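You operate a simulated robot arm through the tools that you are given. There is no shell and no other tool. Be economical: measure what you need, move in short steps, check, and stop when the job is done.

The job below is to be done with a simulated robot arm. You get a single attempt, and the scene is never put back.

JOB
Swap the black roll for the one the head card names.
Fine: old roll in the worn tray, new roll seated in its well, lid shut again.

The check looks at the end state, three seconds after you hand in, the way a careful person would. Anything else that was tipped, shoved, dropped, spilled or broken makes it a failure. Lids that push on must go on centred and level and be pressed home; caps that screw on are set level and turned clockwise until they are tight.

ROBOT AND FRAMES
A 6-joint arm with a two-finger parallel gripper, fixed in place. Base frame: the origin is at the foot of the arm, x ahead of it, y to its left, z up; the work surface is at about z = 860. Readings come in mm, rad, newtons and seconds.
With the tool pointing down near the work surface it reaches from about 240 to 640 mm from the base axis. Its first joint turns from -1.152 to 1.152 rad. Payload 2.7 kg.
The tool frame sits at the grasp point between the pads (the TCP): z along the fingers, y along the line on which they close. The tips reach 23 mm beyond it. The gripper opens to 94 mm. The fingers are 38 mm wide and 10 mm thick; the gripper's body (54 by 96 mm) begins 39 mm behind the TCP.
Orientation is that of the tool frame in the base frame, as [roll, pitch, yaw] about the fixed x, y, z axes, in that order (R = Rz(yaw) Ry(pitch) Rx(roll)). With the fingers straight down and closing along the base's y, the tool's x points along the base's -x, its y along +y and its z along -z.

CONTROLS
- The arm moves only by the tool arm_command. Its argument "moves" is text: rows parted by semicolons, each of 7 numbers parted by spaces: the closure, from 0 (fully open) to 1 (shut), then the shift along the tool's x, y, z in mm, then the turn, a rotation vector about the tool's x, y, z in rad. In form: gripper x y z ax ay az; .... A call has 1 to 8 rows; each row shifts and turns the commanded pose from where the row before left it, along the tool's axes as they then stand. Rows are played at 5 a second. More than 50 mm and 0.15 rad between two rows, or a gripper value outside its range, and nothing of the call is played. Where a pose cannot be reached the arm comes as near as it can. A force on the tool above 40 N (or 10 N above the force at the start of the call, whichever is more), or a blocked arm, ends the call early, and 0.2 s more pass. Each finger travels about 45 mm/s and halts on what it meets, pressing with about 36 N; the grip force reading is that of the motor and also rises with nothing between the fingers. The clock runs only during rows and for 0.2 s after the last one: add rows that do not move to give the fingers time. The reply holds the time, the measured pose of the TCP, the force on the tool along the base axes, the opening and the grip force, in the units named above and with some noise, with the torque about the TCP (base axes, N m) and any sound that the robot's microphone picked up.
- Cameras (640 x 400 px; columns grow to the right, rows downward): "scene" is fixed at [81, -454.8, 1391.7]; the picture's right is [0.56, -0.83, 0.00], its down [-0.63, -0.43, -0.64] and it looks along [0.53, 0.36, -0.77] (base axes); focal length 350 px, centre (320, 200). "wrist" rides on the gripper at [86, 16, -74] in the tool frame; the picture's right is [-0.18, 0.98, 0.00], its down [-0.58, -0.11, -0.81] and it looks along [-0.79, -0.15, 0.59] (tool axes); focal length 243 px, centre (320, 200). There is no depth. A picture from a camera that has moved, and an enlarged one, comes with that camera's place and axes in the base frame and with its lens. The place of the scene camera against the robot may be out by one fixed shift of up to 12 mm in any direction.
- camera(camera): a new picture of that camera. No time passes.
- inspect(camera, box): a new picture of the part [left, top, right, bottom] of that camera's present view, enlarged. No time passes.
- sign_off(): hands the job in; it is judged then, once.

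Work in short steps. Places have to be worked out from the pictures, the camera data and where the tool is seen: move nearer, look again, correct. Check each grasp and each placing, and mend what went wrong. You have 120 turns and 76 pictures in all, those below and enlarged ones among them. Open the gripper and draw the arm clear of the work before you hand the job in, unless the task says otherwise; then end with one line.

The tools are called after ">>>" by a JSON object that holds its "name" and its "arguments". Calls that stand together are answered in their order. arm_command: Moves the arm, as the interface text tells. Its arguments: {"type":"object","properties":{"moves":{"type":"string"}},"required":["moves"]} The other tools are called the same way: camera (camera) takes a picture; inspect (camera, box) takes an enlarged picture of a part of a camera's view; sign_off () hands the job in.

At the start:

```text
clock: 0.0
tcp_pos: [239.8, -250.5, 1116.3]
ee_rot: [-3.14, -0.001, 3.14]
wrist_force: [0.1, -0.8, 0.3]
moment: [0.0, 0.01, 0.01]
opening: 93.9
finger_force: 0.1
```

scene: 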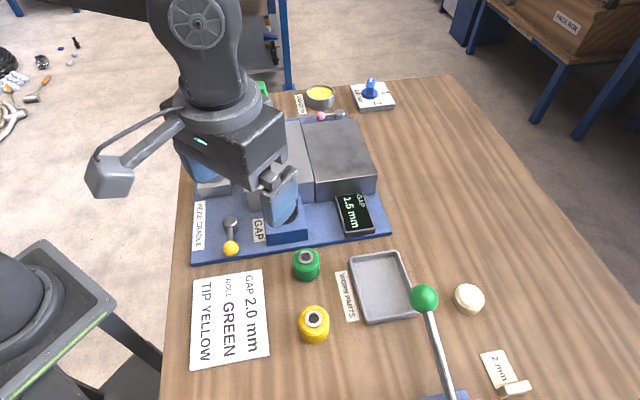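
wrist: 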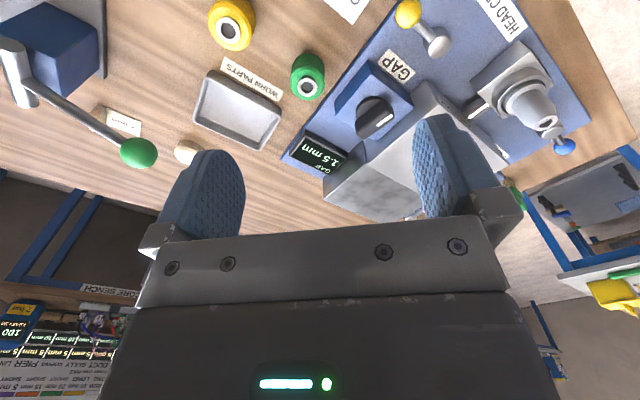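

The card reads "GAP 2.0 mm, ROLL GREEN, TIP YELLOW", so the green roll is the new one; I look closer at the machine before moving.

>>> {"name": "inspect", "arguments": {"camera": "scene", "box": [160, 70, 420, 270]}}

>>> {"name": "inspect", "arguments": {"camera": "wrist", "box": [180, 0, 620, 230]}}

```text
2.00 times, centred on (290, 170) of scene
camera zoom: at [81.0, -454.8, 1391.7], right [0.56, -0.83, 0.0], down [-0.63, -0.43, -0.64], along [0.53, 0.36, -0.77], focal length 700 px, centre (380, 260)
```

zoom: 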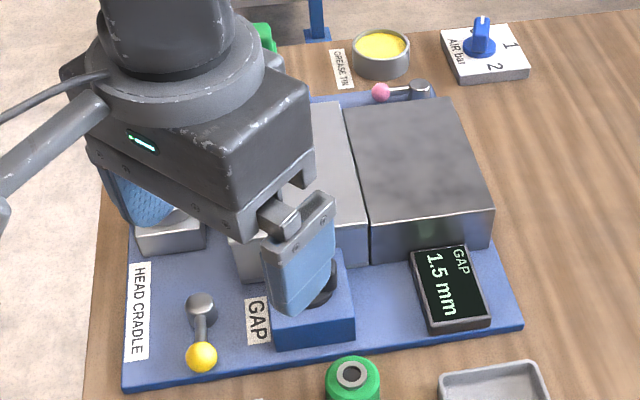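

```text
1.45 times, centred on (400, 115) of wrist
camera zoom: at [153.7, -233.7, 1190.6], right [0.18, 0.98, 0.0], down [0.58, -0.11, 0.81], along [0.79, -0.15, -0.59], focal length 353 px, centre (204, 324)
```

zoom: 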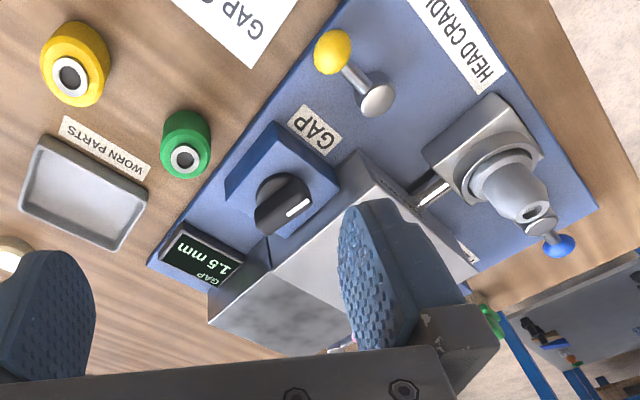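

The arm blocks the view of the machine. I move the hand high over to the left (+y) to clear it.

>>> {"name": "arm_command", "arguments": {"moves": "0 -20 50 0 0 0 0;0 -20 45 0 0 0 0;0 -10 45 0 0 0 0;0 0 50 0 0 0 0;0 0 50 0 0 0 0;0 0 50 0 0 0 0;0 0 50 0 0 0 0;0 0 50 0 0 0 0"}}

>>> {"name": "camera", "arguments": {"camera": "scene"}}

>>> {"name": "camera", "arguments": {"camera": "wrist"}}

```text
refused: row 1 steps farther than a row can; nothing moved
```

```text
71 pictures are left
```

scene: 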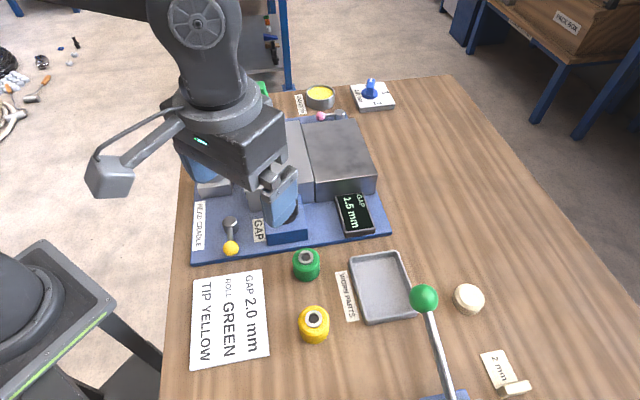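

```text
70 pictures are left
camera wrist: at [153.7, -233.7, 1190.6], right [0.18, 0.98, 0.0], down [0.58, -0.11, 0.81], along [0.79, -0.15, -0.59], focal length 243 px, centre (320, 200)
```

wrist: 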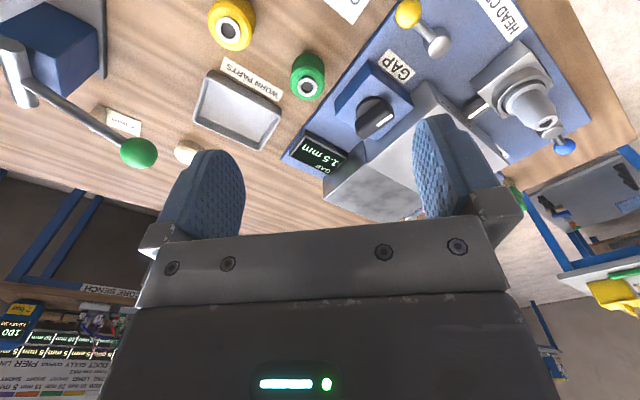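

The combined step was over 50 mm; I repeat with smaller rows.

>>> {"name": "arm_command", "arguments": {"moves": "0 -10 45 0 0 0 0;0 -10 45 0 0 0 0;0 -10 45 0 0 0 0;0 -10 45 0 0 0 0;0 0 49 0 0 0 0;0 0 49 0 0 0 0;0 0 49 0 0 0 0;0 0 49 0 0 0 0"}}

```text
clock: 1.8
tcp_pos: [278.7, 124.7, 1113.4]
ee_rot: [-3.14, 0.0, -3.141]
wrist_force: [1.6, 0.5, -0.4]
moment: [0.01, 0.01, 0.01]
opening: 94.3
finger_force: 0.1
```

Now look at the cleared scene.

>>> {"name": "camera", "arguments": {"camera": "scene"}}

>>> {"name": "camera", "arguments": {"camera": "wrist"}}

>>> {"name": "inspect", "arguments": {"camera": "scene", "box": [160, 70, 420, 270]}}

```text
69 pictures are left
```

scene: 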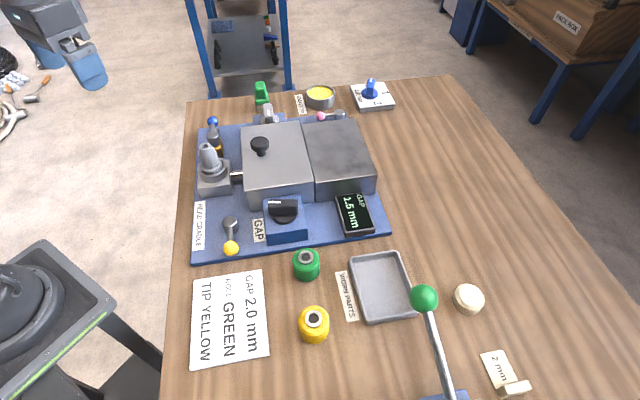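

```text
68 pictures are left
camera wrist: at [192.5, 141.8, 1188.6], right [0.18, 0.98, 0.0], down [0.58, -0.11, 0.81], along [0.79, -0.15, -0.59], focal length 243 px, centre (320, 200)
```

wrist: 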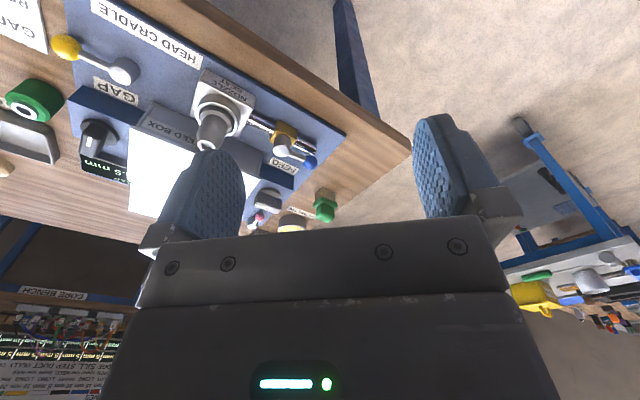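

```text
2.00 times, centred on (290, 170) of scene
camera zoom: at [81.0, -454.8, 1391.7], right [0.56, -0.83, 0.0], down [-0.63, -0.43, -0.64], along [0.53, 0.36, -0.77], focal length 700 px, centre (380, 260)
```

zoom: 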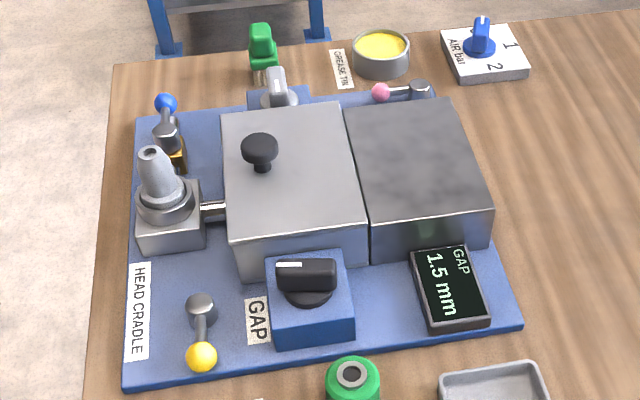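

The feed box has a lid with a black knob; I get a wrist view from straight behind it (y about -90).

>>> {"name": "arm_command", "arguments": {"moves": "0 8 -45 0 0 0 0;0 8 -45 0 0 0 0;0 8 -45 0 0 0 0;0 8 -45 0 0 0 0;0 0 -35 0 0 0 0;0 0 0 0 0 0 0"}}

>>> {"name": "camera", "arguments": {"camera": "wrist"}}

```text
clock: 3.2
tcp_pos: [246.2, -89.7, 1116.2]
ee_rot: [3.14, -0.001, -3.141]
wrist_force: [-0.2, 0.7, 0.5]
moment: [0.01, -0.03, 0.0]
opening: 94.0
finger_force: 0.0
```

```text
66 pictures are left
camera wrist: at [160.5, -73.4, 1189.7], right [0.18, 0.98, 0.0], down [0.58, -0.11, 0.81], along [0.79, -0.15, -0.59], focal length 243 px, centre (320, 200)
```

wrist: 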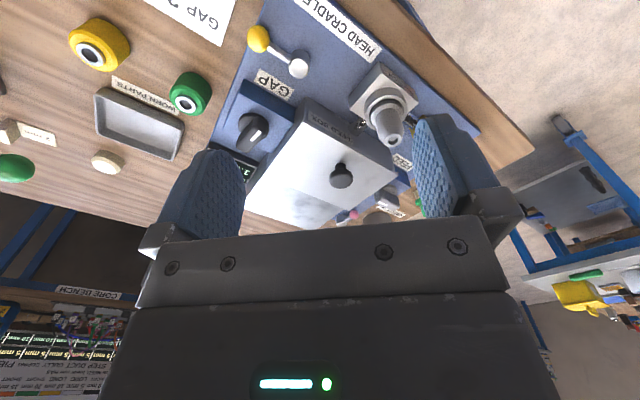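

Triangulation puts the knob near (421,-92,956). I zoom in on the box in the wrist view.

>>> {"name": "inspect", "arguments": {"camera": "wrist", "box": [210, 60, 430, 240]}}

>>> {"name": "inspect", "arguments": {"camera": "scene", "box": [220, 95, 390, 220]}}

```text
2.22 times, centred on (320, 150) of wrist
camera zoom: at [160.5, -73.4, 1189.7], right [0.18, 0.98, 0.0], down [0.58, -0.11, 0.81], along [0.79, -0.15, -0.59], focal length 539 px, centre (320, 311)
```

zoom: 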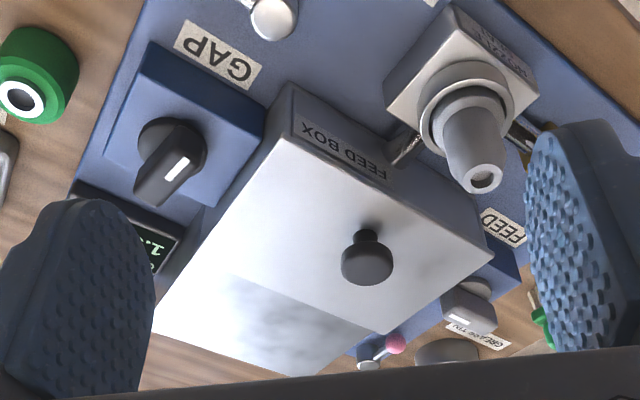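

```text
3.20 times, centred on (305, 158) of scene
camera zoom: at [81.0, -454.8, 1391.7], right [0.56, -0.83, 0.0], down [-0.63, -0.43, -0.64], along [0.53, 0.36, -0.77], focal length 1120 px, centre (368, 336)
```

zoom: 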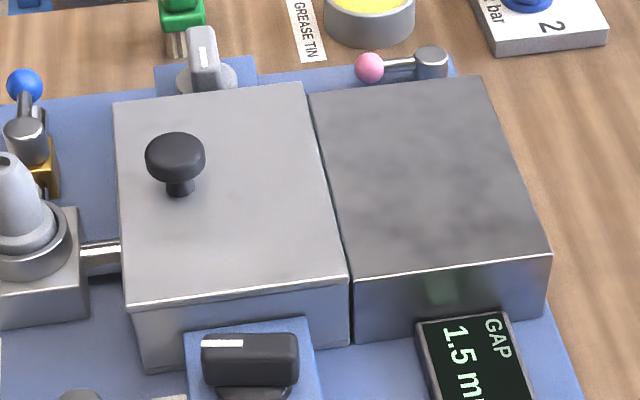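

The rig is turned about 45°: lid top z≈944, about 170 mm along (0.7,0.7) and 116 mm along (0.7,-0.7), with the knob near the FEED BOX face, so it is probably hinged on the dark block side. I turn the wrist to match and look nearer.

>>> {"name": "arm_command", "arguments": {"moves": "0 0 0 0 0 0 0.131;0 0 0 0 0 0 0.131;0 0 0 0 0 0 0.131;0 0 0 0 0 0 0.131;0 0 0 0 0 0 0.131;0 0 0 0 0 0 0.13;0 0 0 0 0 0 0"}}

>>> {"name": "arm_command", "arguments": {"moves": "0 -11 29 10 0 0 0;0 -11 29 10 0 0 0;0 -11 29 20 0 0 0;0 -11 29 30 0 0 0;0 0 0 10 0 0 0"}}

>>> {"name": "camera", "arguments": {"camera": "wrist"}}

```text
clock: 4.8
tcp_pos: [246.7, -88.6, 1115.6]
ee_rot: [3.141, -0.001, 2.354]
wrist_force: [-0.1, -0.2, 0.0]
moment: [0.03, 0.03, 0.03]
opening: 93.7
finger_force: 0.2
```

```text
clock: 6.0
tcp_pos: [361.9, -37.6, 1035.9]
ee_rot: [-3.141, -0.001, 2.356]
wrist_force: [-0.3, 0.4, 0.6]
moment: [0.01, 0.0, 0.0]
opening: 94.0
finger_force: 0.0
```

```text
63 pictures are left
camera wrist: at [312.3, 35.3, 1109.8], right [0.83, 0.56, 0.0], down [0.33, -0.49, 0.81], along [0.46, -0.67, -0.59], focal length 243 px, centre (320, 200)
```

wrist: 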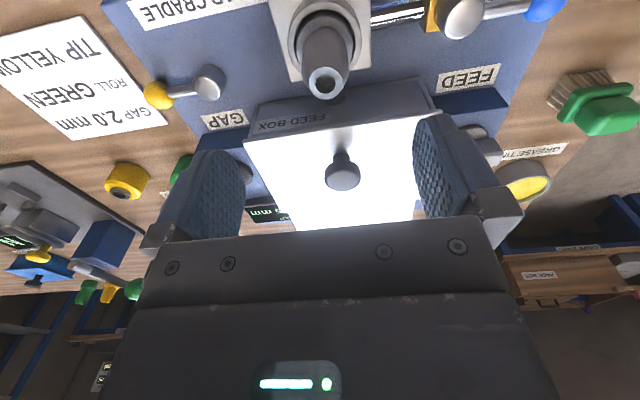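

Knob estimate holds (~(423,-93)). I zoom in on the lid and on the lid/dark-block seam.

>>> {"name": "inspect", "arguments": {"camera": "wrist", "box": [230, 70, 450, 230]}}

>>> {"name": "inspect", "arguments": {"camera": "scene", "box": [235, 110, 335, 190]}}

```text
2.50 times, centred on (340, 150) of wrist
camera zoom: at [312.3, 35.3, 1109.8], right [0.83, 0.56, 0.0], down [0.33, -0.49, 0.81], along [0.46, -0.67, -0.59], focal length 606 px, centre (270, 325)
```

zoom: 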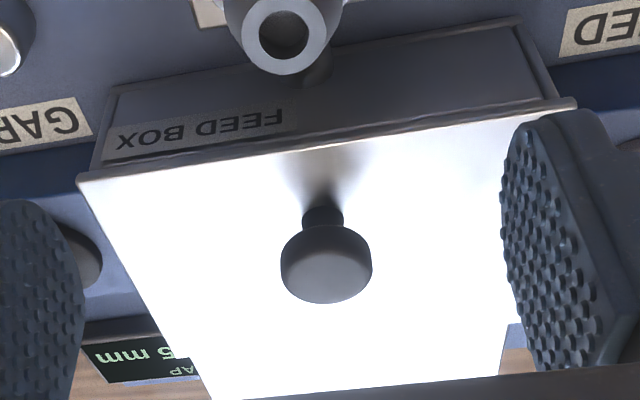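

```text
5.00 times, centred on (285, 150) of scene
camera zoom: at [81.0, -454.7, 1391.7], right [0.56, -0.83, 0.0], down [-0.63, -0.43, -0.64], along [0.53, 0.36, -0.77], focal length 1751 px, centre (495, 450)
```

zoom: 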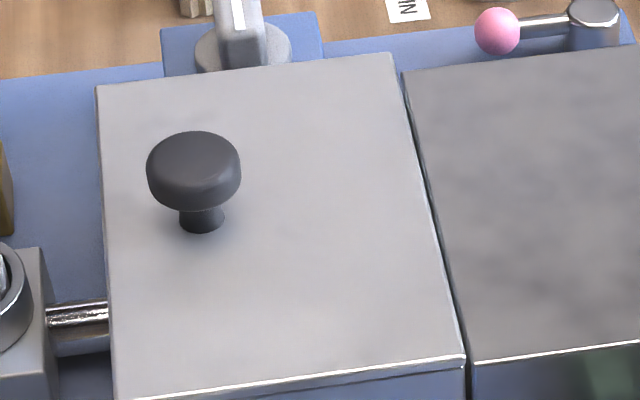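

The lid is a thin overhanging plate. From the wrist views alone its top is z≈926 and the knob cap centre (424,-92,955), with the hinge presumably on the dark-block side. I move over the knob at height and check alignment.

>>> {"name": "arm_command", "arguments": {"moves": "0 -28 2 0 0 0 0;0 -28 2 0 0 0 0;0 -26.5 1 0 0 0 0;0 0 0 30 0 0 0;0 0 0 0 0 0 0"}}

>>> {"name": "camera", "arguments": {"camera": "wrist"}}

```text
clock: 7.2
tcp_pos: [424.0, -93.6, 1004.6]
ee_rot: [3.141, -0.001, 2.356]
wrist_force: [0.4, -1.0, 0.3]
moment: [0.0, 0.0, 0.0]
opening: 94.1
finger_force: 0.0
```

```text
60 pictures are left
camera wrist: at [374.2, -20.1, 1079.4], right [0.83, 0.56, 0.0], down [0.33, -0.49, 0.81], along [0.46, -0.67, -0.59], focal length 243 px, centre (320, 200)
```

wrist: 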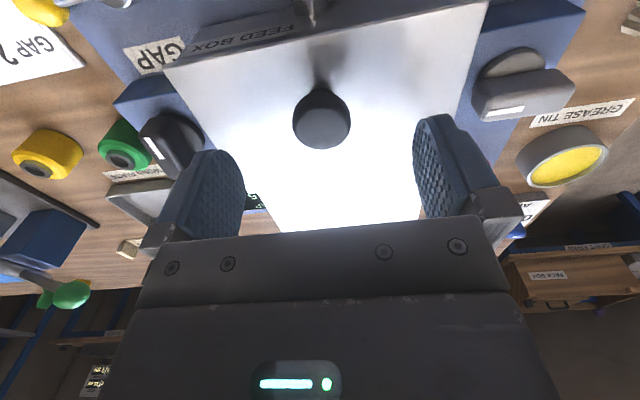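

The knob stays at (425,-93), directly below the TCP. I descend to z≈956 and close on the cap.

>>> {"name": "arm_command", "arguments": {"moves": "0 -1 1 24 0 0 0;0 0 0 24 0 0 0;0 0 0 0 0 0 0;0.6 0 0 0 0 0 0;0.9 0 0 0 0 0 0;0.9 0 0 0 0 0 0;0.9 0 0 0 0 0 0;0.9 0 0 0 0 0 0"}}

>>> {"name": "inspect", "arguments": {"camera": "wrist", "box": [160, 20, 500, 240]}}

```text
clock: 9.0
tcp_pos: [423.4, -91.5, 959.1]
ee_rot: [3.141, 0.002, 2.356]
wrist_force: [-6.5, -7.0, 22.9]
moment: [0.17, 0.31, 0.0]
opening: 33.5
finger_force: 45.4
```

```text
1.82 times, centred on (330, 130) of wrist
camera zoom: at [375.1, -19.7, 1033.4], right [0.83, 0.56, 0.0], down [0.33, -0.49, 0.81], along [0.46, -0.67, -0.59], focal length 441 px, centre (302, 327)
```

zoom: 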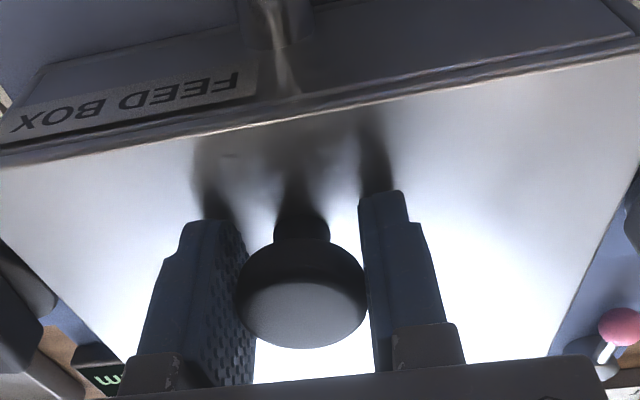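

The cap is gripped (33.5 mm), and a 23 N upward force suggests the fingertips touch the lid. I raise slightly and watch the force.

>>> {"name": "arm_command", "arguments": {"moves": "0.9 0 0 -3 0 0 0;0.9 0 0 -3 0 0 0;0.9 0 0 -3 0 0 0;0.9 0 0 0 0 0 0"}}

>>> {"name": "inspect", "arguments": {"camera": "scene", "box": [190, 90, 400, 220]}}

```text
clock: 9.8
tcp_pos: [424.1, -90.3, 961.4]
ee_rot: [-3.137, -0.007, 2.356]
wrist_force: [8.1, -1.0, -4.3]
moment: [0.2, 0.12, -0.04]
opening: 33.3
finger_force: 44.9
stopped in row 4: the force on the tool passed its limit at 45 N (the readings are from after the stop); the commanded pose is now the measured one
```

```text
3.05 times, centred on (295, 155) of scene
camera zoom: at [81.3, -454.8, 1391.7], right [0.56, -0.83, 0.0], down [-0.63, -0.43, -0.64], along [0.53, 0.36, -0.77], focal length 1067 px, centre (396, 337)
```

zoom: 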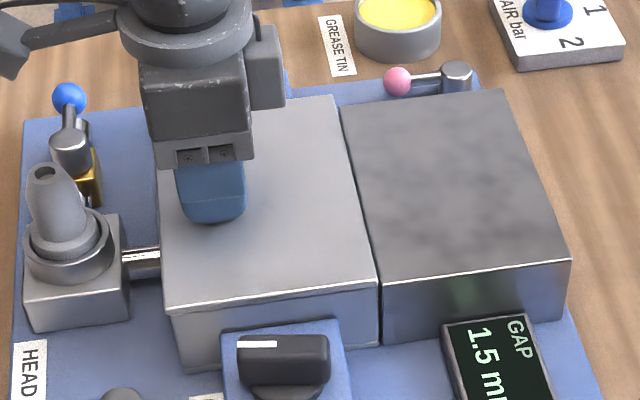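

The lift was stopped at 45 N after about 2 mm. I check whether the lid moved, looking for a gap at its edges.

>>> {"name": "inspect", "arguments": {"camera": "scene", "box": [235, 165, 335, 225]}}

>>> {"name": "inspect", "arguments": {"camera": "wrist", "box": [160, 20, 500, 240]}}

```text
6.40 times, centred on (285, 195) of scene
camera zoom: at [81.3, -454.8, 1391.7], right [0.56, -0.83, 0.0], down [-0.63, -0.43, -0.64], along [0.53, 0.36, -0.77], focal length 2241 px, centre (544, 232)
```

zoom: 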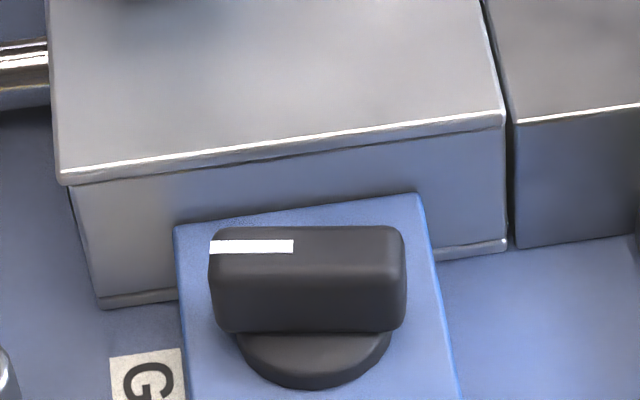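

```text
1.82 times, centred on (330, 130) of wrist
camera zoom: at [374.3, -18.6, 1036.5], right [0.83, 0.56, 0.0], down [0.34, -0.49, 0.8], along [0.45, -0.66, -0.6], focal length 441 px, centre (302, 327)
```

zoom: 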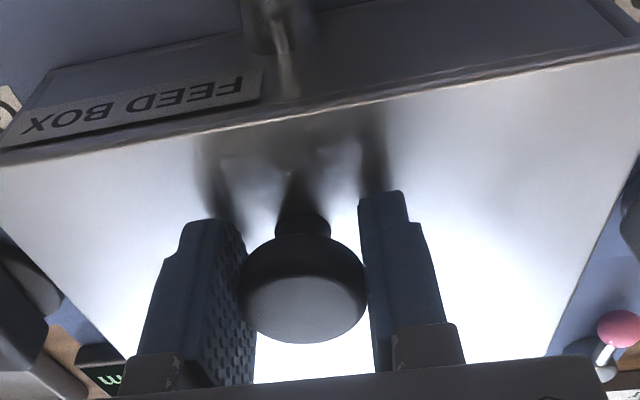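

Possibly the left edge is lifting but my straight pull fights the pivot. I now lift along an arc about a hinge on the dark-block side, turning the tool with it in small steps.

>>> {"name": "arm_command", "arguments": {"moves": "0.9 -0.7 0 -1.9 0 0.02 0;0.9 -0.7 0 -1.9 0 0.02 0;0.9 -0.7 0 -1.9 0 0.02 0;0.9 0 0 0 0 0 0"}}

>>> {"name": "inspect", "arguments": {"camera": "scene", "box": [235, 165, 335, 225]}}

```text
clock: 10.5
tcp_pos: [422.1, -91.1, 961.6]
ee_rot: [-3.136, -0.05, 2.355]
wrist_force: [5.5, -2.2, -5.9]
moment: [0.37, 0.04, -0.12]
opening: 33.4
finger_force: 44.8
stopped in row 3: the force on the tool passed its limit at 44 N (the readings are from after the stop); the commanded pose is now the measured one
```

```text
6.40 times, centred on (285, 195) of scene
camera zoom: at [81.3, -454.8, 1391.6], right [0.56, -0.83, 0.0], down [-0.63, -0.43, -0.64], along [0.53, 0.36, -0.77], focal length 2241 px, centre (544, 232)
```

zoom: 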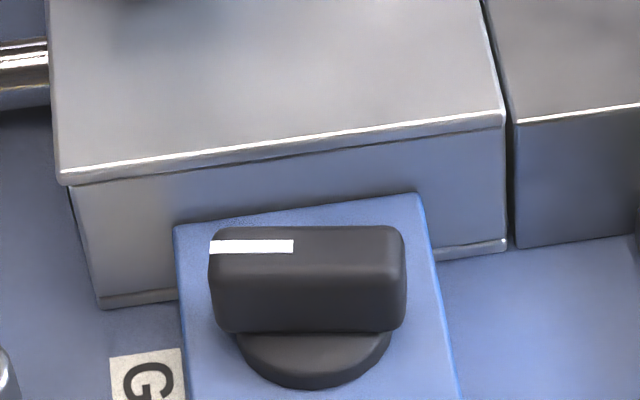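

The lid did not move at all: it is locked, not stiff. I release the knob, restore the tilt, back up, and look for a latch or interlock (FEED lever, levers with balls).

>>> {"name": "arm_command", "arguments": {"moves": "0.5 0 0 0 0 0 0;0.2 0 0 0 0 0 0;0.2 0 0 0 0 0 0;0.2 0 0 0 0 0 0;0.1 0 0 0 0 -0.05 0;0 0 0 -30 0 0 0;0 0 0 -40 0 0 0;0 40 0 -20 0 0 0"}}

>>> {"name": "camera", "arguments": {"camera": "wrist"}}

>>> {"name": "inspect", "arguments": {"camera": "scene", "box": [180, 70, 300, 150]}}

```text
clock: 12.3
tcp_pos: [392.6, -62.2, 1053.0]
ee_rot: [-3.136, -0.002, 2.355]
wrist_force: [0.4, 0.6, 0.6]
moment: [0.02, 0.06, 0.02]
opening: 93.8
finger_force: 0.0
```

```text
54 pictures are left
camera wrist: at [344.4, 10.4, 1128.2], right [0.83, 0.56, -0.01], down [0.34, -0.49, 0.81], along [0.45, -0.67, -0.59], focal length 243 px, centre (320, 200)
```

wrist: 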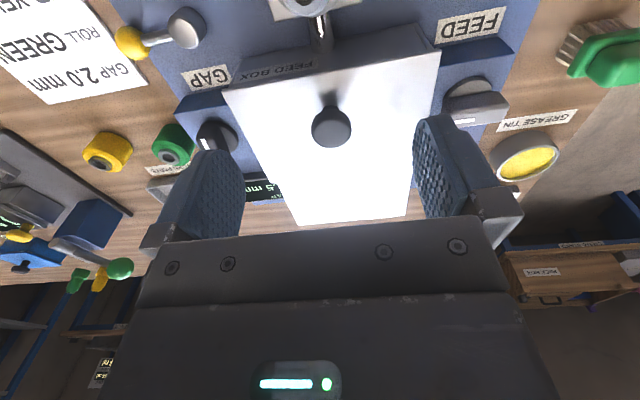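

```text
5.00 times, centred on (240, 110) of scene
camera zoom: at [81.0, -454.8, 1391.7], right [0.56, -0.83, 0.0], down [-0.63, -0.43, -0.64], along [0.53, 0.36, -0.77], focal length 1751 px, centre (720, 650)
```

zoom: 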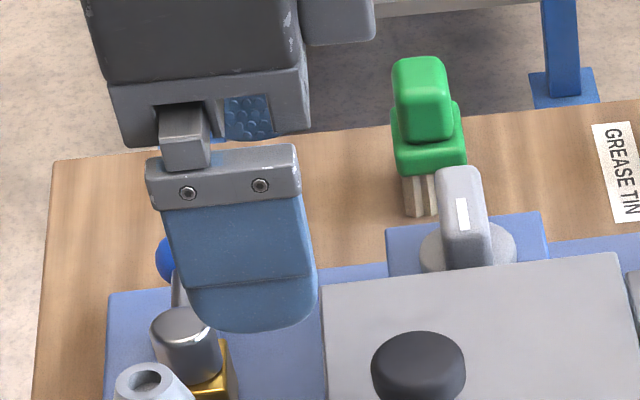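

I zoom the wrist view on the FEED side and the lid's far end.

>>> {"name": "inspect", "arguments": {"camera": "wrist", "box": [400, 0, 560, 120]}}

>>> {"name": "inspect", "arguments": {"camera": "scene", "box": [290, 100, 390, 180]}}

```text
3.33 times, centred on (480, 60) of wrist
camera zoom: at [344.4, 10.4, 1128.2], right [0.83, 0.56, -0.01], down [0.34, -0.49, 0.81], along [0.45, -0.67, -0.59], focal length 809 px, centre (-213, 667)
```

zoom: 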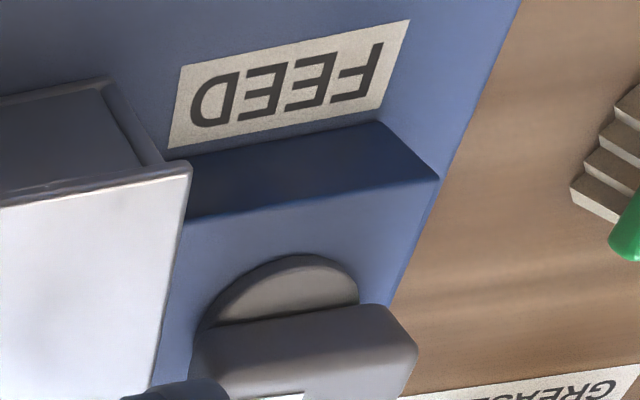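

```text
5.00 times, centred on (340, 140) of scene
camera zoom: at [81.0, -454.8, 1391.7], right [0.56, -0.83, 0.0], down [-0.63, -0.43, -0.64], along [0.53, 0.36, -0.77], focal length 1751 px, centre (220, 500)
```

zoom: 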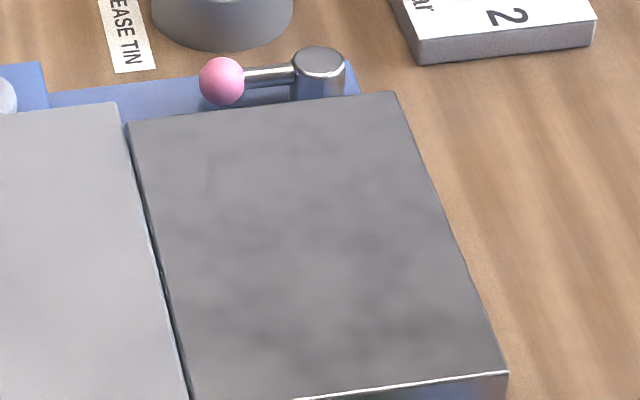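

No obvious hasp there. I inspect the small ball levers and the right-hand fixtures for one that locks the lid.

>>> {"name": "inspect", "arguments": {"camera": "scene", "box": [180, 100, 280, 260]}}

>>> {"name": "inspect", "arguments": {"camera": "scene", "box": [330, 240, 540, 400]}}

>>> {"name": "inspect", "arguments": {"camera": "wrist", "box": [90, 0, 350, 130]}}

```text
2.50 times, centred on (230, 180) of scene
camera zoom: at [81.0, -454.8, 1391.7], right [0.56, -0.83, 0.0], down [-0.63, -0.43, -0.64], along [0.53, 0.36, -0.77], focal length 875 px, centre (545, 250)
```

zoom: 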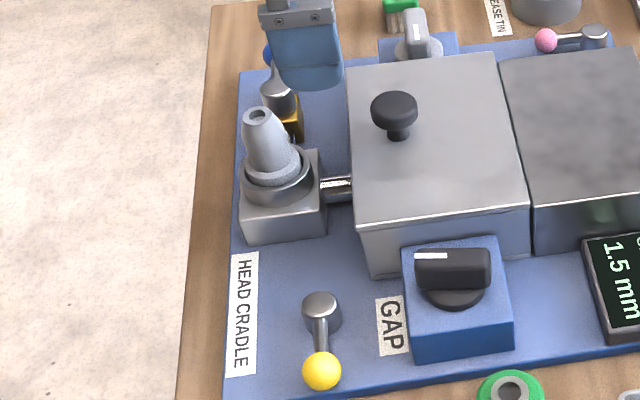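

```text
2.50 times, centred on (435, 320) of scene
camera zoom: at [81.0, -454.8, 1391.7], right [0.56, -0.83, 0.0], down [-0.63, -0.43, -0.64], along [0.53, 0.36, -0.77], focal length 875 px, centre (32, -100)
```

zoom: 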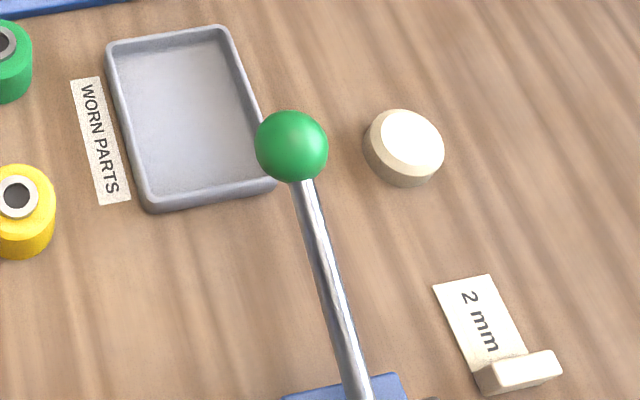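

```text
2.46 times, centred on (220, 65) of wrist
camera zoom: at [344.4, 10.4, 1128.2], right [0.83, 0.56, -0.01], down [0.34, -0.49, 0.81], along [0.45, -0.67, -0.59], focal length 597 px, centre (566, 532)
```

zoom: 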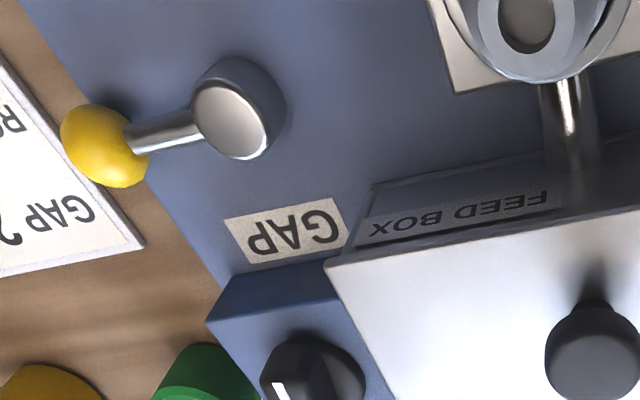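

Nothing visibly latches the lid, so I test more carefully: regrip the knob a bit higher so the tips don't touch the lid, then read the force.

>>> {"name": "arm_command", "arguments": {"moves": "0 -43 1 0 0 0 0;0 0 0 45 0 0 0;0 0 0 45 0 0 0;0.3 0 0 0 0 0 0;0.6 0 0 0 0 0 0;0.75 0 0 0 0 0 0;0.75 0 0 0 0 0 0;0.75 0 0 0 0 0 0"}}

>>> {"name": "arm_command", "arguments": {"moves": "0.75 0 0 -1 0 0 0;0.75 0 0 -1 0 0 0;0.75 0 0 0 0 0 0"}}

```text
clock: 14.1
tcp_pos: [425.6, -93.3, 963.5]
ee_rot: [-3.138, -0.002, 2.356]
wrist_force: [8.6, 8.5, -5.2]
moment: [-0.09, -0.24, 0.0]
opening: 33.3
finger_force: 45.4
```

```text
clock: 14.9
tcp_pos: [425.5, -93.4, 963.7]
ee_rot: [-3.137, -0.004, 2.352]
wrist_force: [19.9, 5.8, -28.2]
moment: [-0.04, -0.09, -0.07]
opening: 33.3
finger_force: 44.9
```

Lifting 2 mm gives -28 N with no rise, so it is firmly held vertically. I relax the pull and test sliding gently along the tool x axis.

>>> {"name": "arm_command", "arguments": {"moves": "0.75 0 0 2 0 0 0;0.75 1 0 0 0 0 0;0.75 1 0 0 0 0 0;0.75 0 0 0 0 0 0"}}

>>> {"name": "arm_command", "arguments": {"moves": "0.75 -1 0 0 0 0 0;0.75 -1 0 0 0 0 0;0.75 -1 0 0 0 0 0;0.75 -1 0 0 0 0 0;0.75 0 0 0 0 0 0"}}

```text
clock: 15.9
tcp_pos: [425.2, -92.6, 963.3]
ee_rot: [-3.138, 0.004, 2.354]
wrist_force: [18.4, -16.4, 2.5]
moment: [0.12, 0.19, -0.12]
opening: 33.1
finger_force: 44.8
```

```text
clock: 17.1
tcp_pos: [427.2, -92.8, 963.6]
ee_rot: [-3.136, -0.001, 2.353]
wrist_force: [-6.2, -4.0, 30.8]
moment: [0.39, 0.53, 0.07]
opening: 33.1
finger_force: 45.2
```

Interesting: moving +e2 is free sideways but pushes the tool up, so the knob wants to travel toward the dark block and upward. I follow this: up and +e2 together.

>>> {"name": "arm_command", "arguments": {"moves": "0.75 0 0 -1 0 0 0;0.75 0 0 -1 0 0 0;0.75 0 0 0 0 0 0"}}

>>> {"name": "arm_command", "arguments": {"moves": "0.75 -1 0 0 0 0 0;0.75 -1 0 0 0 0 0;0.75 0 0 0 0 0 0"}}

```text
clock: 17.9
tcp_pos: [426.6, -93.3, 963.4]
ee_rot: [-3.135, -0.004, 2.355]
wrist_force: [-5.1, -6.9, 7.0]
moment: [-0.95, -0.95, 0.01]
opening: 33.4
finger_force: 45.6
```

```text
clock: 18.7
tcp_pos: [427.2, -94.6, 962.4]
ee_rot: [-3.135, -0.005, 2.356]
wrist_force: [-5.0, -4.3, 0.3]
moment: [-0.01, 0.07, 0.12]
opening: 33.3
finger_force: 44.6
```

Now +e2 motion meets almost no force: the lid may be sliding. I check the lid/block gap in the scene view.

>>> {"name": "inspect", "arguments": {"camera": "scene", "box": [235, 165, 335, 225]}}

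```text
6.40 times, centred on (285, 195) of scene
camera zoom: at [80.9, -454.9, 1391.7], right [0.56, -0.83, 0.0], down [-0.63, -0.43, -0.64], along [0.53, 0.36, -0.77], focal length 2241 px, centre (544, 232)
```

zoom: 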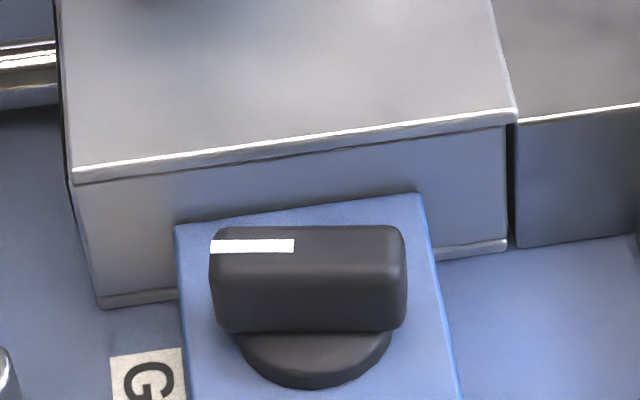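

It is a sliding lid running over the dark block. I slide it on in +e2.

>>> {"name": "arm_command", "arguments": {"moves": "0.75 -6 0 0 0 0 0;0.75 -6 0 0 0 0 0;0.75 -6 0 0 0 0 0;0.75 -6 0 0 0 0 0;0.75 0 0 0 0 0 0"}}

```text
clock: 19.9
tcp_pos: [446.1, -112.4, 963.6]
ee_rot: [-3.135, -0.004, 2.355]
wrist_force: [-11.1, -10.6, 0.2]
moment: [0.45, 0.7, -0.15]
opening: 33.2
finger_force: 45.0
```

Sliding smoothly; there is a sideways force toward -y tool, so I relieve 1.2 mm and continue.

>>> {"name": "arm_command", "arguments": {"moves": "0.75 -8 -0.6 0 0 0 0;0.75 -8 -0.6 0 0 0 0;0.75 -8 0 0 0 0 0;0.75 -8 0 0 0 0 0;0.75 0 0 0 0 0 0"}}

>>> {"name": "arm_command", "arguments": {"moves": "0.75 -8 0 0 0 0 0;0.75 -8 0 0 0 0 0;0.75 -8 0 0 0 0 0;0.75 -8 0 0 0 0 0;0.75 0 0 0 0 0 0"}}

>>> {"name": "camera", "arguments": {"camera": "scene"}}

```text
clock: 21.1
tcp_pos: [466.7, -135.1, 963.4]
ee_rot: [-3.136, -0.002, 2.354]
wrist_force: [-1.5, -1.3, -12.0]
moment: [0.22, 0.25, 0.03]
opening: 33.1
finger_force: 45.3
```

```text
clock: 22.3
tcp_pos: [489.3, -157.8, 963.5]
ee_rot: [-3.138, -0.001, 2.355]
wrist_force: [6.2, 7.1, -1.7]
moment: [0.74, 0.76, -0.01]
opening: 32.9
finger_force: 45.1
```

```text
46 pictures are left
```

scene: 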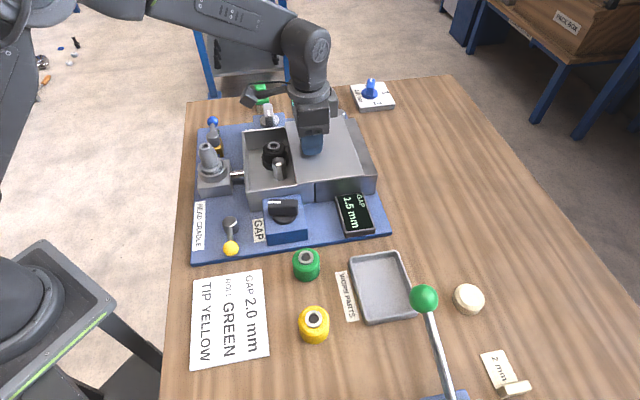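

The box opens and shows the black roll. I continue sliding until the stop.

>>> {"name": "arm_command", "arguments": {"moves": "0.75 -7 0.5 0 0 0 0;0.75 -7 0 0 0 0 0;0.75 -7 0 0 0 0 0;0.75 -4 0 0 0 0 0;0.75 0 0 0 0 0 0"}}

>>> {"name": "inspect", "arguments": {"camera": "scene", "box": [220, 100, 400, 220]}}

```text
clock: 23.5
tcp_pos: [508.0, -175.8, 963.5]
ee_rot: [-3.137, -0.002, 2.357]
wrist_force: [7.4, 5.9, -9.8]
moment: [-0.57, -0.56, 0.04]
opening: 33.3
finger_force: 45.5
```

```text
3.33 times, centred on (310, 160) of scene
camera zoom: at [81.4, -454.6, 1391.7], right [0.56, -0.83, 0.0], down [-0.63, -0.43, -0.64], along [0.53, 0.36, -0.77], focal length 1167 px, centre (353, 333)
```

zoom: 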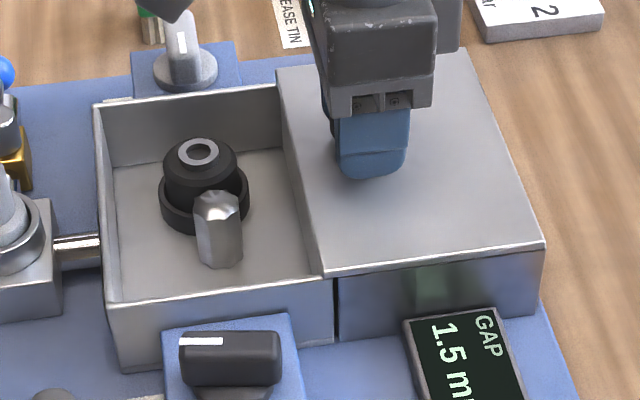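

Box is fully open (about 117 mm of travel; knob now at (508,-176)). I release and rise, then look at the roll and well.

>>> {"name": "arm_command", "arguments": {"moves": "0.5 0 0 0 0 0 0;0.2 0 0 0 0 0 0;0.1 0 0 0 0 0 0;0 0 0 0 0 0 0;0 0 0 -40 0 0 0;0 0 0 -45 0 0 0;0 45 0 0 0 0 0;0 45 0 0 0 0 0"}}

>>> {"name": "arm_command", "arguments": {"moves": "0 45 0 0 0 0 0;0 30 0 0 0 0 0;0 0 0 0 0 0 0"}}

>>> {"name": "camera", "arguments": {"camera": "wrist"}}

```text
clock: 25.3
tcp_pos: [445.9, -112.9, 1048.6]
ee_rot: [-3.137, -0.001, 2.355]
wrist_force: [0.2, 0.3, -0.1]
moment: [0.01, 0.03, 0.01]
opening: 93.8
finger_force: 0.1
```

```text
clock: 26.1
tcp_pos: [393.0, -59.5, 1049.2]
ee_rot: [-3.135, -0.001, 2.354]
wrist_force: [-0.1, 0.1, 0.0]
moment: [-0.04, -0.02, 0.01]
opening: 93.9
finger_force: 0.0
```

```text
44 pictures are left
camera wrist: at [343.8, 13.6, 1123.5], right [0.83, 0.56, -0.01], down [0.34, -0.49, 0.81], along [0.45, -0.67, -0.59], focal length 243 px, centre (320, 200)
```

wrist: 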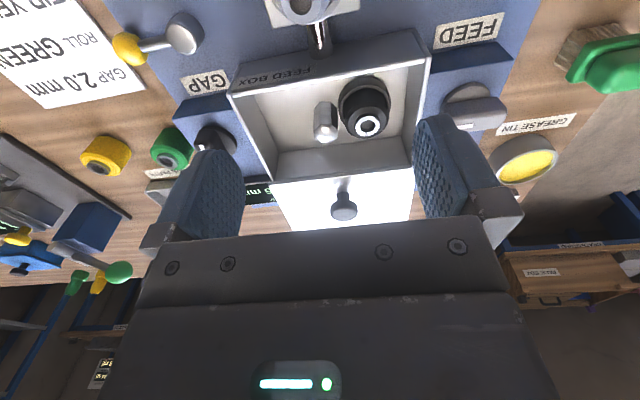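

Now a zoom into the open box, and close looks at the green roll for comparison of shape.

>>> {"name": "inspect", "arguments": {"camera": "wrist", "box": [220, 40, 440, 200]}}

>>> {"name": "inspect", "arguments": {"camera": "scene", "box": [240, 125, 320, 185]}}

>>> {"name": "inspect", "arguments": {"camera": "scene", "box": [280, 235, 420, 345]}}

```text
2.50 times, centred on (330, 120) of wrist
camera zoom: at [343.8, 13.6, 1123.5], right [0.83, 0.56, -0.01], down [0.34, -0.49, 0.81], along [0.45, -0.67, -0.59], focal length 606 px, centre (295, 400)
```

zoom: 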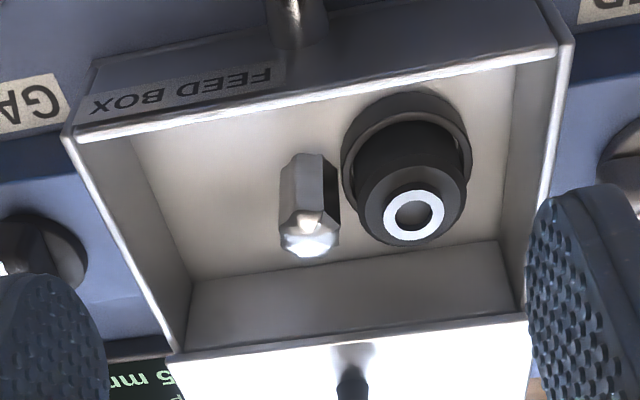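

```text
6.67 times, centred on (280, 155) of scene
camera zoom: at [81.0, -454.7, 1391.7], right [0.56, -0.83, 0.0], down [-0.63, -0.43, -0.64], along [0.53, 0.36, -0.77], focal length 2334 px, centre (587, 500)
```

zoom: 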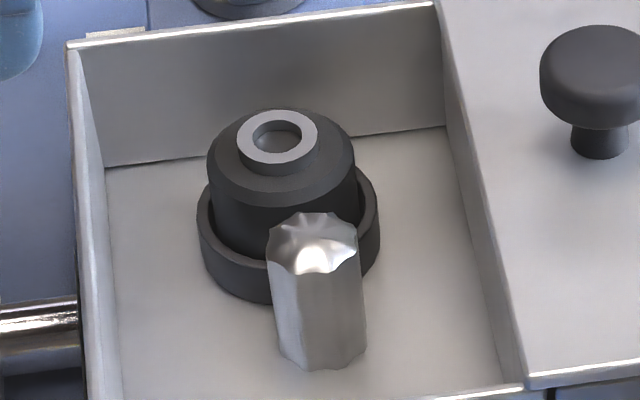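

```text
3.64 times, centred on (350, 290) of scene
camera zoom: at [81.0, -454.7, 1391.7], right [0.56, -0.83, 0.0], down [-0.63, -0.43, -0.64], along [0.53, 0.36, -0.77], focal length 1273 px, centre (211, -127)
```

zoom: 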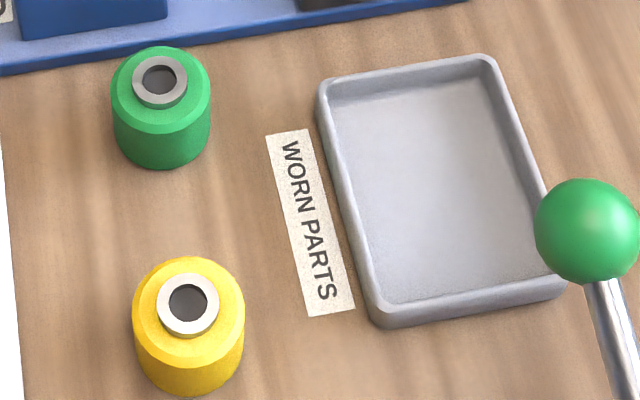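

The black roll (Ø≈44) sits at about (466,-85), top z≈918, in a ring well with a fluted post 43 mm away along -e1. I'll grip it along e2 with a partial opening, so I turn the tool by 90° and move above it.

>>> {"name": "arm_command", "arguments": {"moves": "0 0 0 0 0 0 -0.143;0 0 0 0 0 0 -0.143;0 0 0 0 0 0 -0.143;0 0 0 0 0 0 -0.143;0 0 0 0 0 0 -0.143;0 0 0 0 0 0 -0.143;0 0 0 0 0 0 -0.143;0 0 0 0 0 0 -0.143"}}

>>> {"name": "arm_command", "arguments": {"moves": "0.2 0 0 0 0 0 -0.143;0.34 0 0 0 0 0 -0.143;0.34 0 0 0 0 0 -0.141;0.34 -17 -35 0 0 0 0;0.34 -16 -35 0 0 0 0;0.34 0 0 30 0 0 0;0.34 0 0 0 0 0 0"}}

>>> {"name": "camera", "arguments": {"camera": "wrist"}}

```text
clock: 27.9
tcp_pos: [390.7, -58.4, 1049.2]
ee_rot: [3.141, -0.005, -2.781]
wrist_force: [0.2, 0.1, 0.0]
moment: [-0.06, -0.04, 0.03]
opening: 93.9
finger_force: 0.0
```

```text
clock: 29.5
tcp_pos: [464.9, -85.0, 1018.8]
ee_rot: [3.14, -0.005, -2.357]
wrist_force: [-0.2, -0.5, 0.3]
moment: [-0.01, 0.03, 0.01]
opening: 62.1
finger_force: 0.0
```

```text
40 pictures are left
camera wrist: at [392.8, -134.3, 1093.0], right [-0.56, 0.83, 0.0], down [0.49, 0.34, 0.8], along [0.66, 0.45, -0.6], focal length 243 px, centre (320, 200)
```

wrist: 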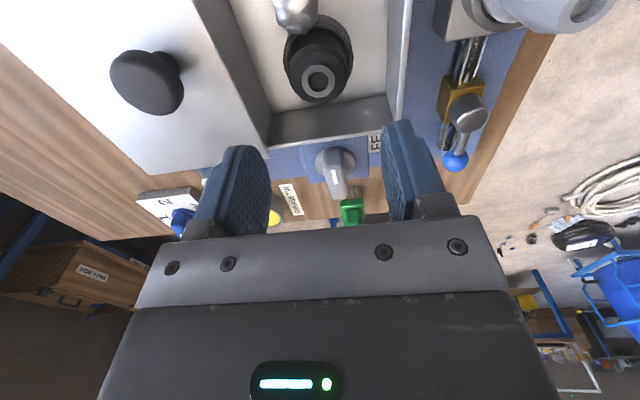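

Roll centre confirmed at (467,-86). The right wall/lid edge is only ~42 mm away, so I narrow the opening to ~54 mm, centre, and descend in stages.

>>> {"name": "arm_command", "arguments": {"moves": "0.425 -0.9 -2.2 20 0 0 0;0.425 0 0 20 0 0 0;0.425 0 0 15 0 0 0;0.425 0 0 0 0 0 0"}}

>>> {"name": "camera", "arguments": {"camera": "wrist"}}

>>> {"name": "inspect", "arguments": {"camera": "scene", "box": [230, 110, 340, 190]}}

```text
clock: 30.5
tcp_pos: [467.2, -85.9, 963.7]
ee_rot: [3.139, -0.004, -2.359]
wrist_force: [0.5, 0.5, 0.1]
moment: [0.01, -0.01, -0.01]
opening: 54.2
finger_force: 0.1
```

```text
39 pictures are left
camera wrist: at [395.1, -135.5, 1038.3], right [-0.56, 0.83, 0.0], down [0.49, 0.34, 0.8], along [0.66, 0.45, -0.6], focal length 243 px, centre (320, 200)
```

wrist: 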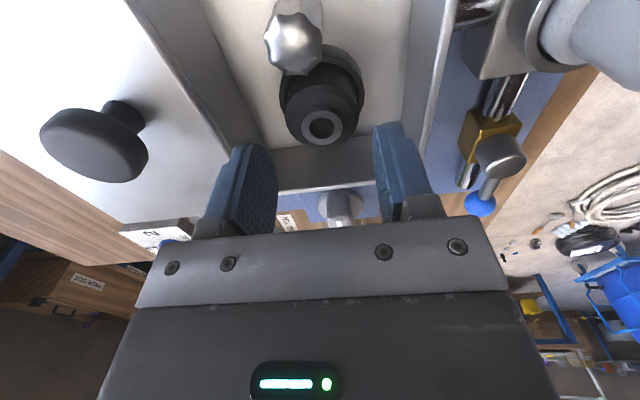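

```text
5.00 times, centred on (285, 150) of scene
camera zoom: at [81.0, -454.8, 1391.7], right [0.56, -0.83, 0.0], down [-0.63, -0.43, -0.64], along [0.53, 0.36, -0.77], focal length 1751 px, centre (495, 450)
```

zoom: 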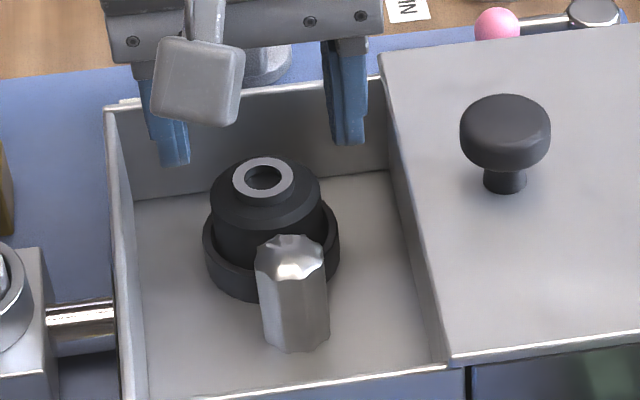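

Aligned. I descend so the tips end near z≈894, just above the ring rim (~890), then close.

>>> {"name": "arm_command", "arguments": {"moves": "0.425 0 0 20 0 0 0;0.425 0 0 16 0 0 0;0.425 0 0 10 0 0 0;0.425 0 0 0 0 0 0"}}

>>> {"name": "arm_command", "arguments": {"moves": "0.5 0 0 0 0 0 0;0.6 0 0 0 0 0 0;0.7 0 0 0 0 0 0;0.7 0 0 0 0 0 0;0.7 0 0 0 0 0 0"}}

>>> {"name": "inspect", "arguments": {"camera": "wrist", "box": [160, 20, 480, 220]}}

```text
clock: 31.5
tcp_pos: [466.0, -86.5, 917.1]
ee_rot: [3.14, -0.005, -2.357]
wrist_force: [0.3, -0.1, -0.2]
moment: [0.01, -0.01, -0.04]
opening: 53.9
finger_force: 0.1
```

```text
clock: 32.7
tcp_pos: [464.3, -86.2, 916.9]
ee_rot: [3.14, -0.006, -2.359]
wrist_force: [0.2, -0.9, -1.1]
moment: [0.02, -0.01, 0.01]
opening: 42.6
finger_force: 35.5
```

```text
2.00 times, centred on (320, 120) of wrist
camera zoom: at [393.7, -135.7, 992.4], right [-0.56, 0.83, 0.0], down [0.49, 0.34, 0.8], along [0.66, 0.45, -0.6], focal length 485 px, centre (320, 360)
```

zoom: 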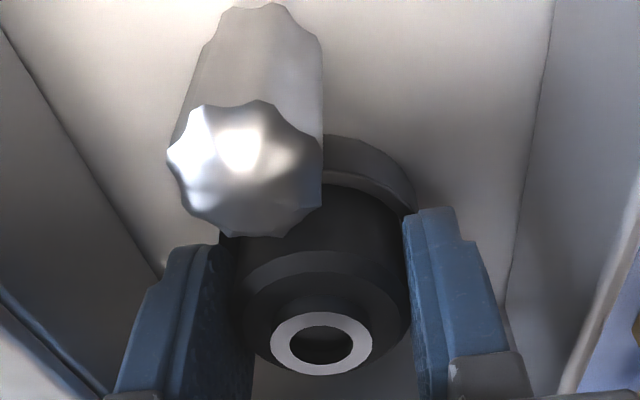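

Gripped at 42.6 mm. I lift straight up and check the hold.

>>> {"name": "arm_command", "arguments": {"moves": "0.7 0 0 -5 0 0 0;0.7 0 0 -15 0 0 0;0.7 0 0 -30 0 0 0;0.7 0 0 -40 0 0 0;0.7 0 0 -30 0 0 0;0.7 0 0 0 0 0 0"}}

>>> {"name": "camera", "arguments": {"camera": "scene"}}

>>> {"name": "camera", "arguments": {"camera": "wrist"}}

```text
clock: 34.1
tcp_pos: [465.8, -85.9, 1037.1]
ee_rot: [3.139, -0.005, -2.357]
wrist_force: [0.3, -0.3, -0.1]
moment: [-0.03, 0.0, -0.02]
opening: 28.0
finger_force: 0.0
```

```text
36 pictures are left
```

scene: 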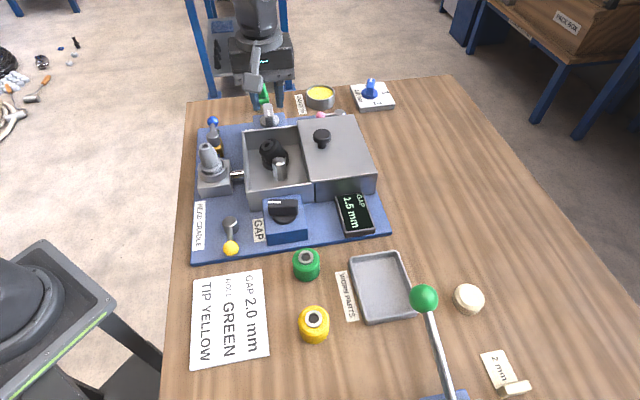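

```text
35 pictures are left
camera wrist: at [392.9, -136.1, 1112.0], right [-0.56, 0.83, 0.0], down [0.49, 0.34, 0.8], along [0.66, 0.45, -0.6], focal length 243 px, centre (320, 200)
```

wrist: 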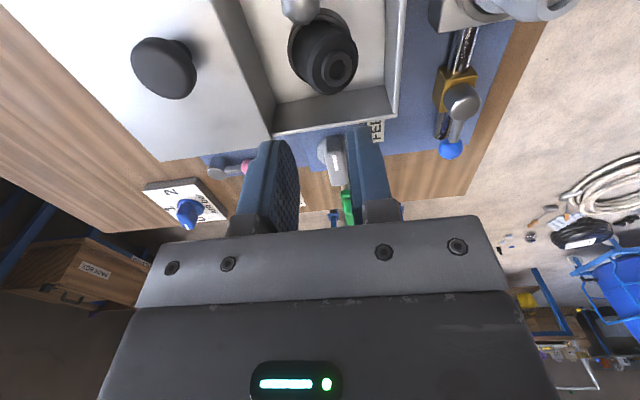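

The roll slipped out; it appears tilted in its ring. I zoom in.

>>> {"name": "inspect", "arguments": {"camera": "scene", "box": [240, 125, 320, 185]}}

>>> {"name": "inspect", "arguments": {"camera": "wrist", "box": [240, 0, 400, 110]}}

```text
6.67 times, centred on (280, 155) of scene
camera zoom: at [81.0, -454.8, 1391.7], right [0.56, -0.83, 0.0], down [-0.63, -0.43, -0.64], along [0.53, 0.36, -0.77], focal length 2334 px, centre (587, 500)
```

zoom: 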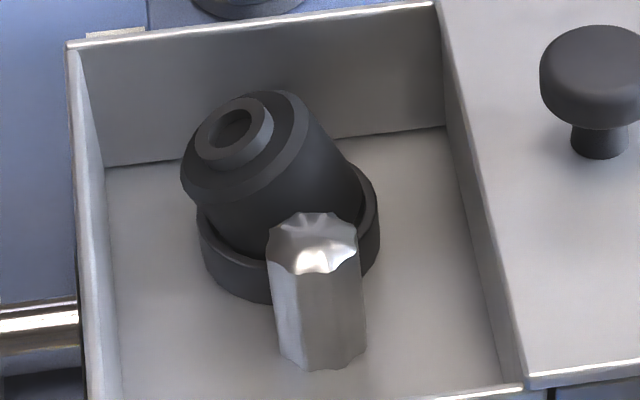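

```text
3.64 times, centred on (320, 55) of wrist
camera zoom: at [392.9, -136.1, 1112.0], right [-0.56, 0.83, 0.0], down [0.49, 0.34, 0.8], along [0.66, 0.45, -0.6], focal length 882 px, centre (320, 727)
```

zoom: 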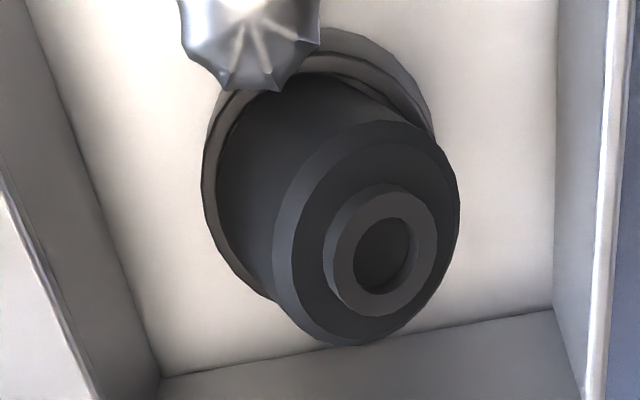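

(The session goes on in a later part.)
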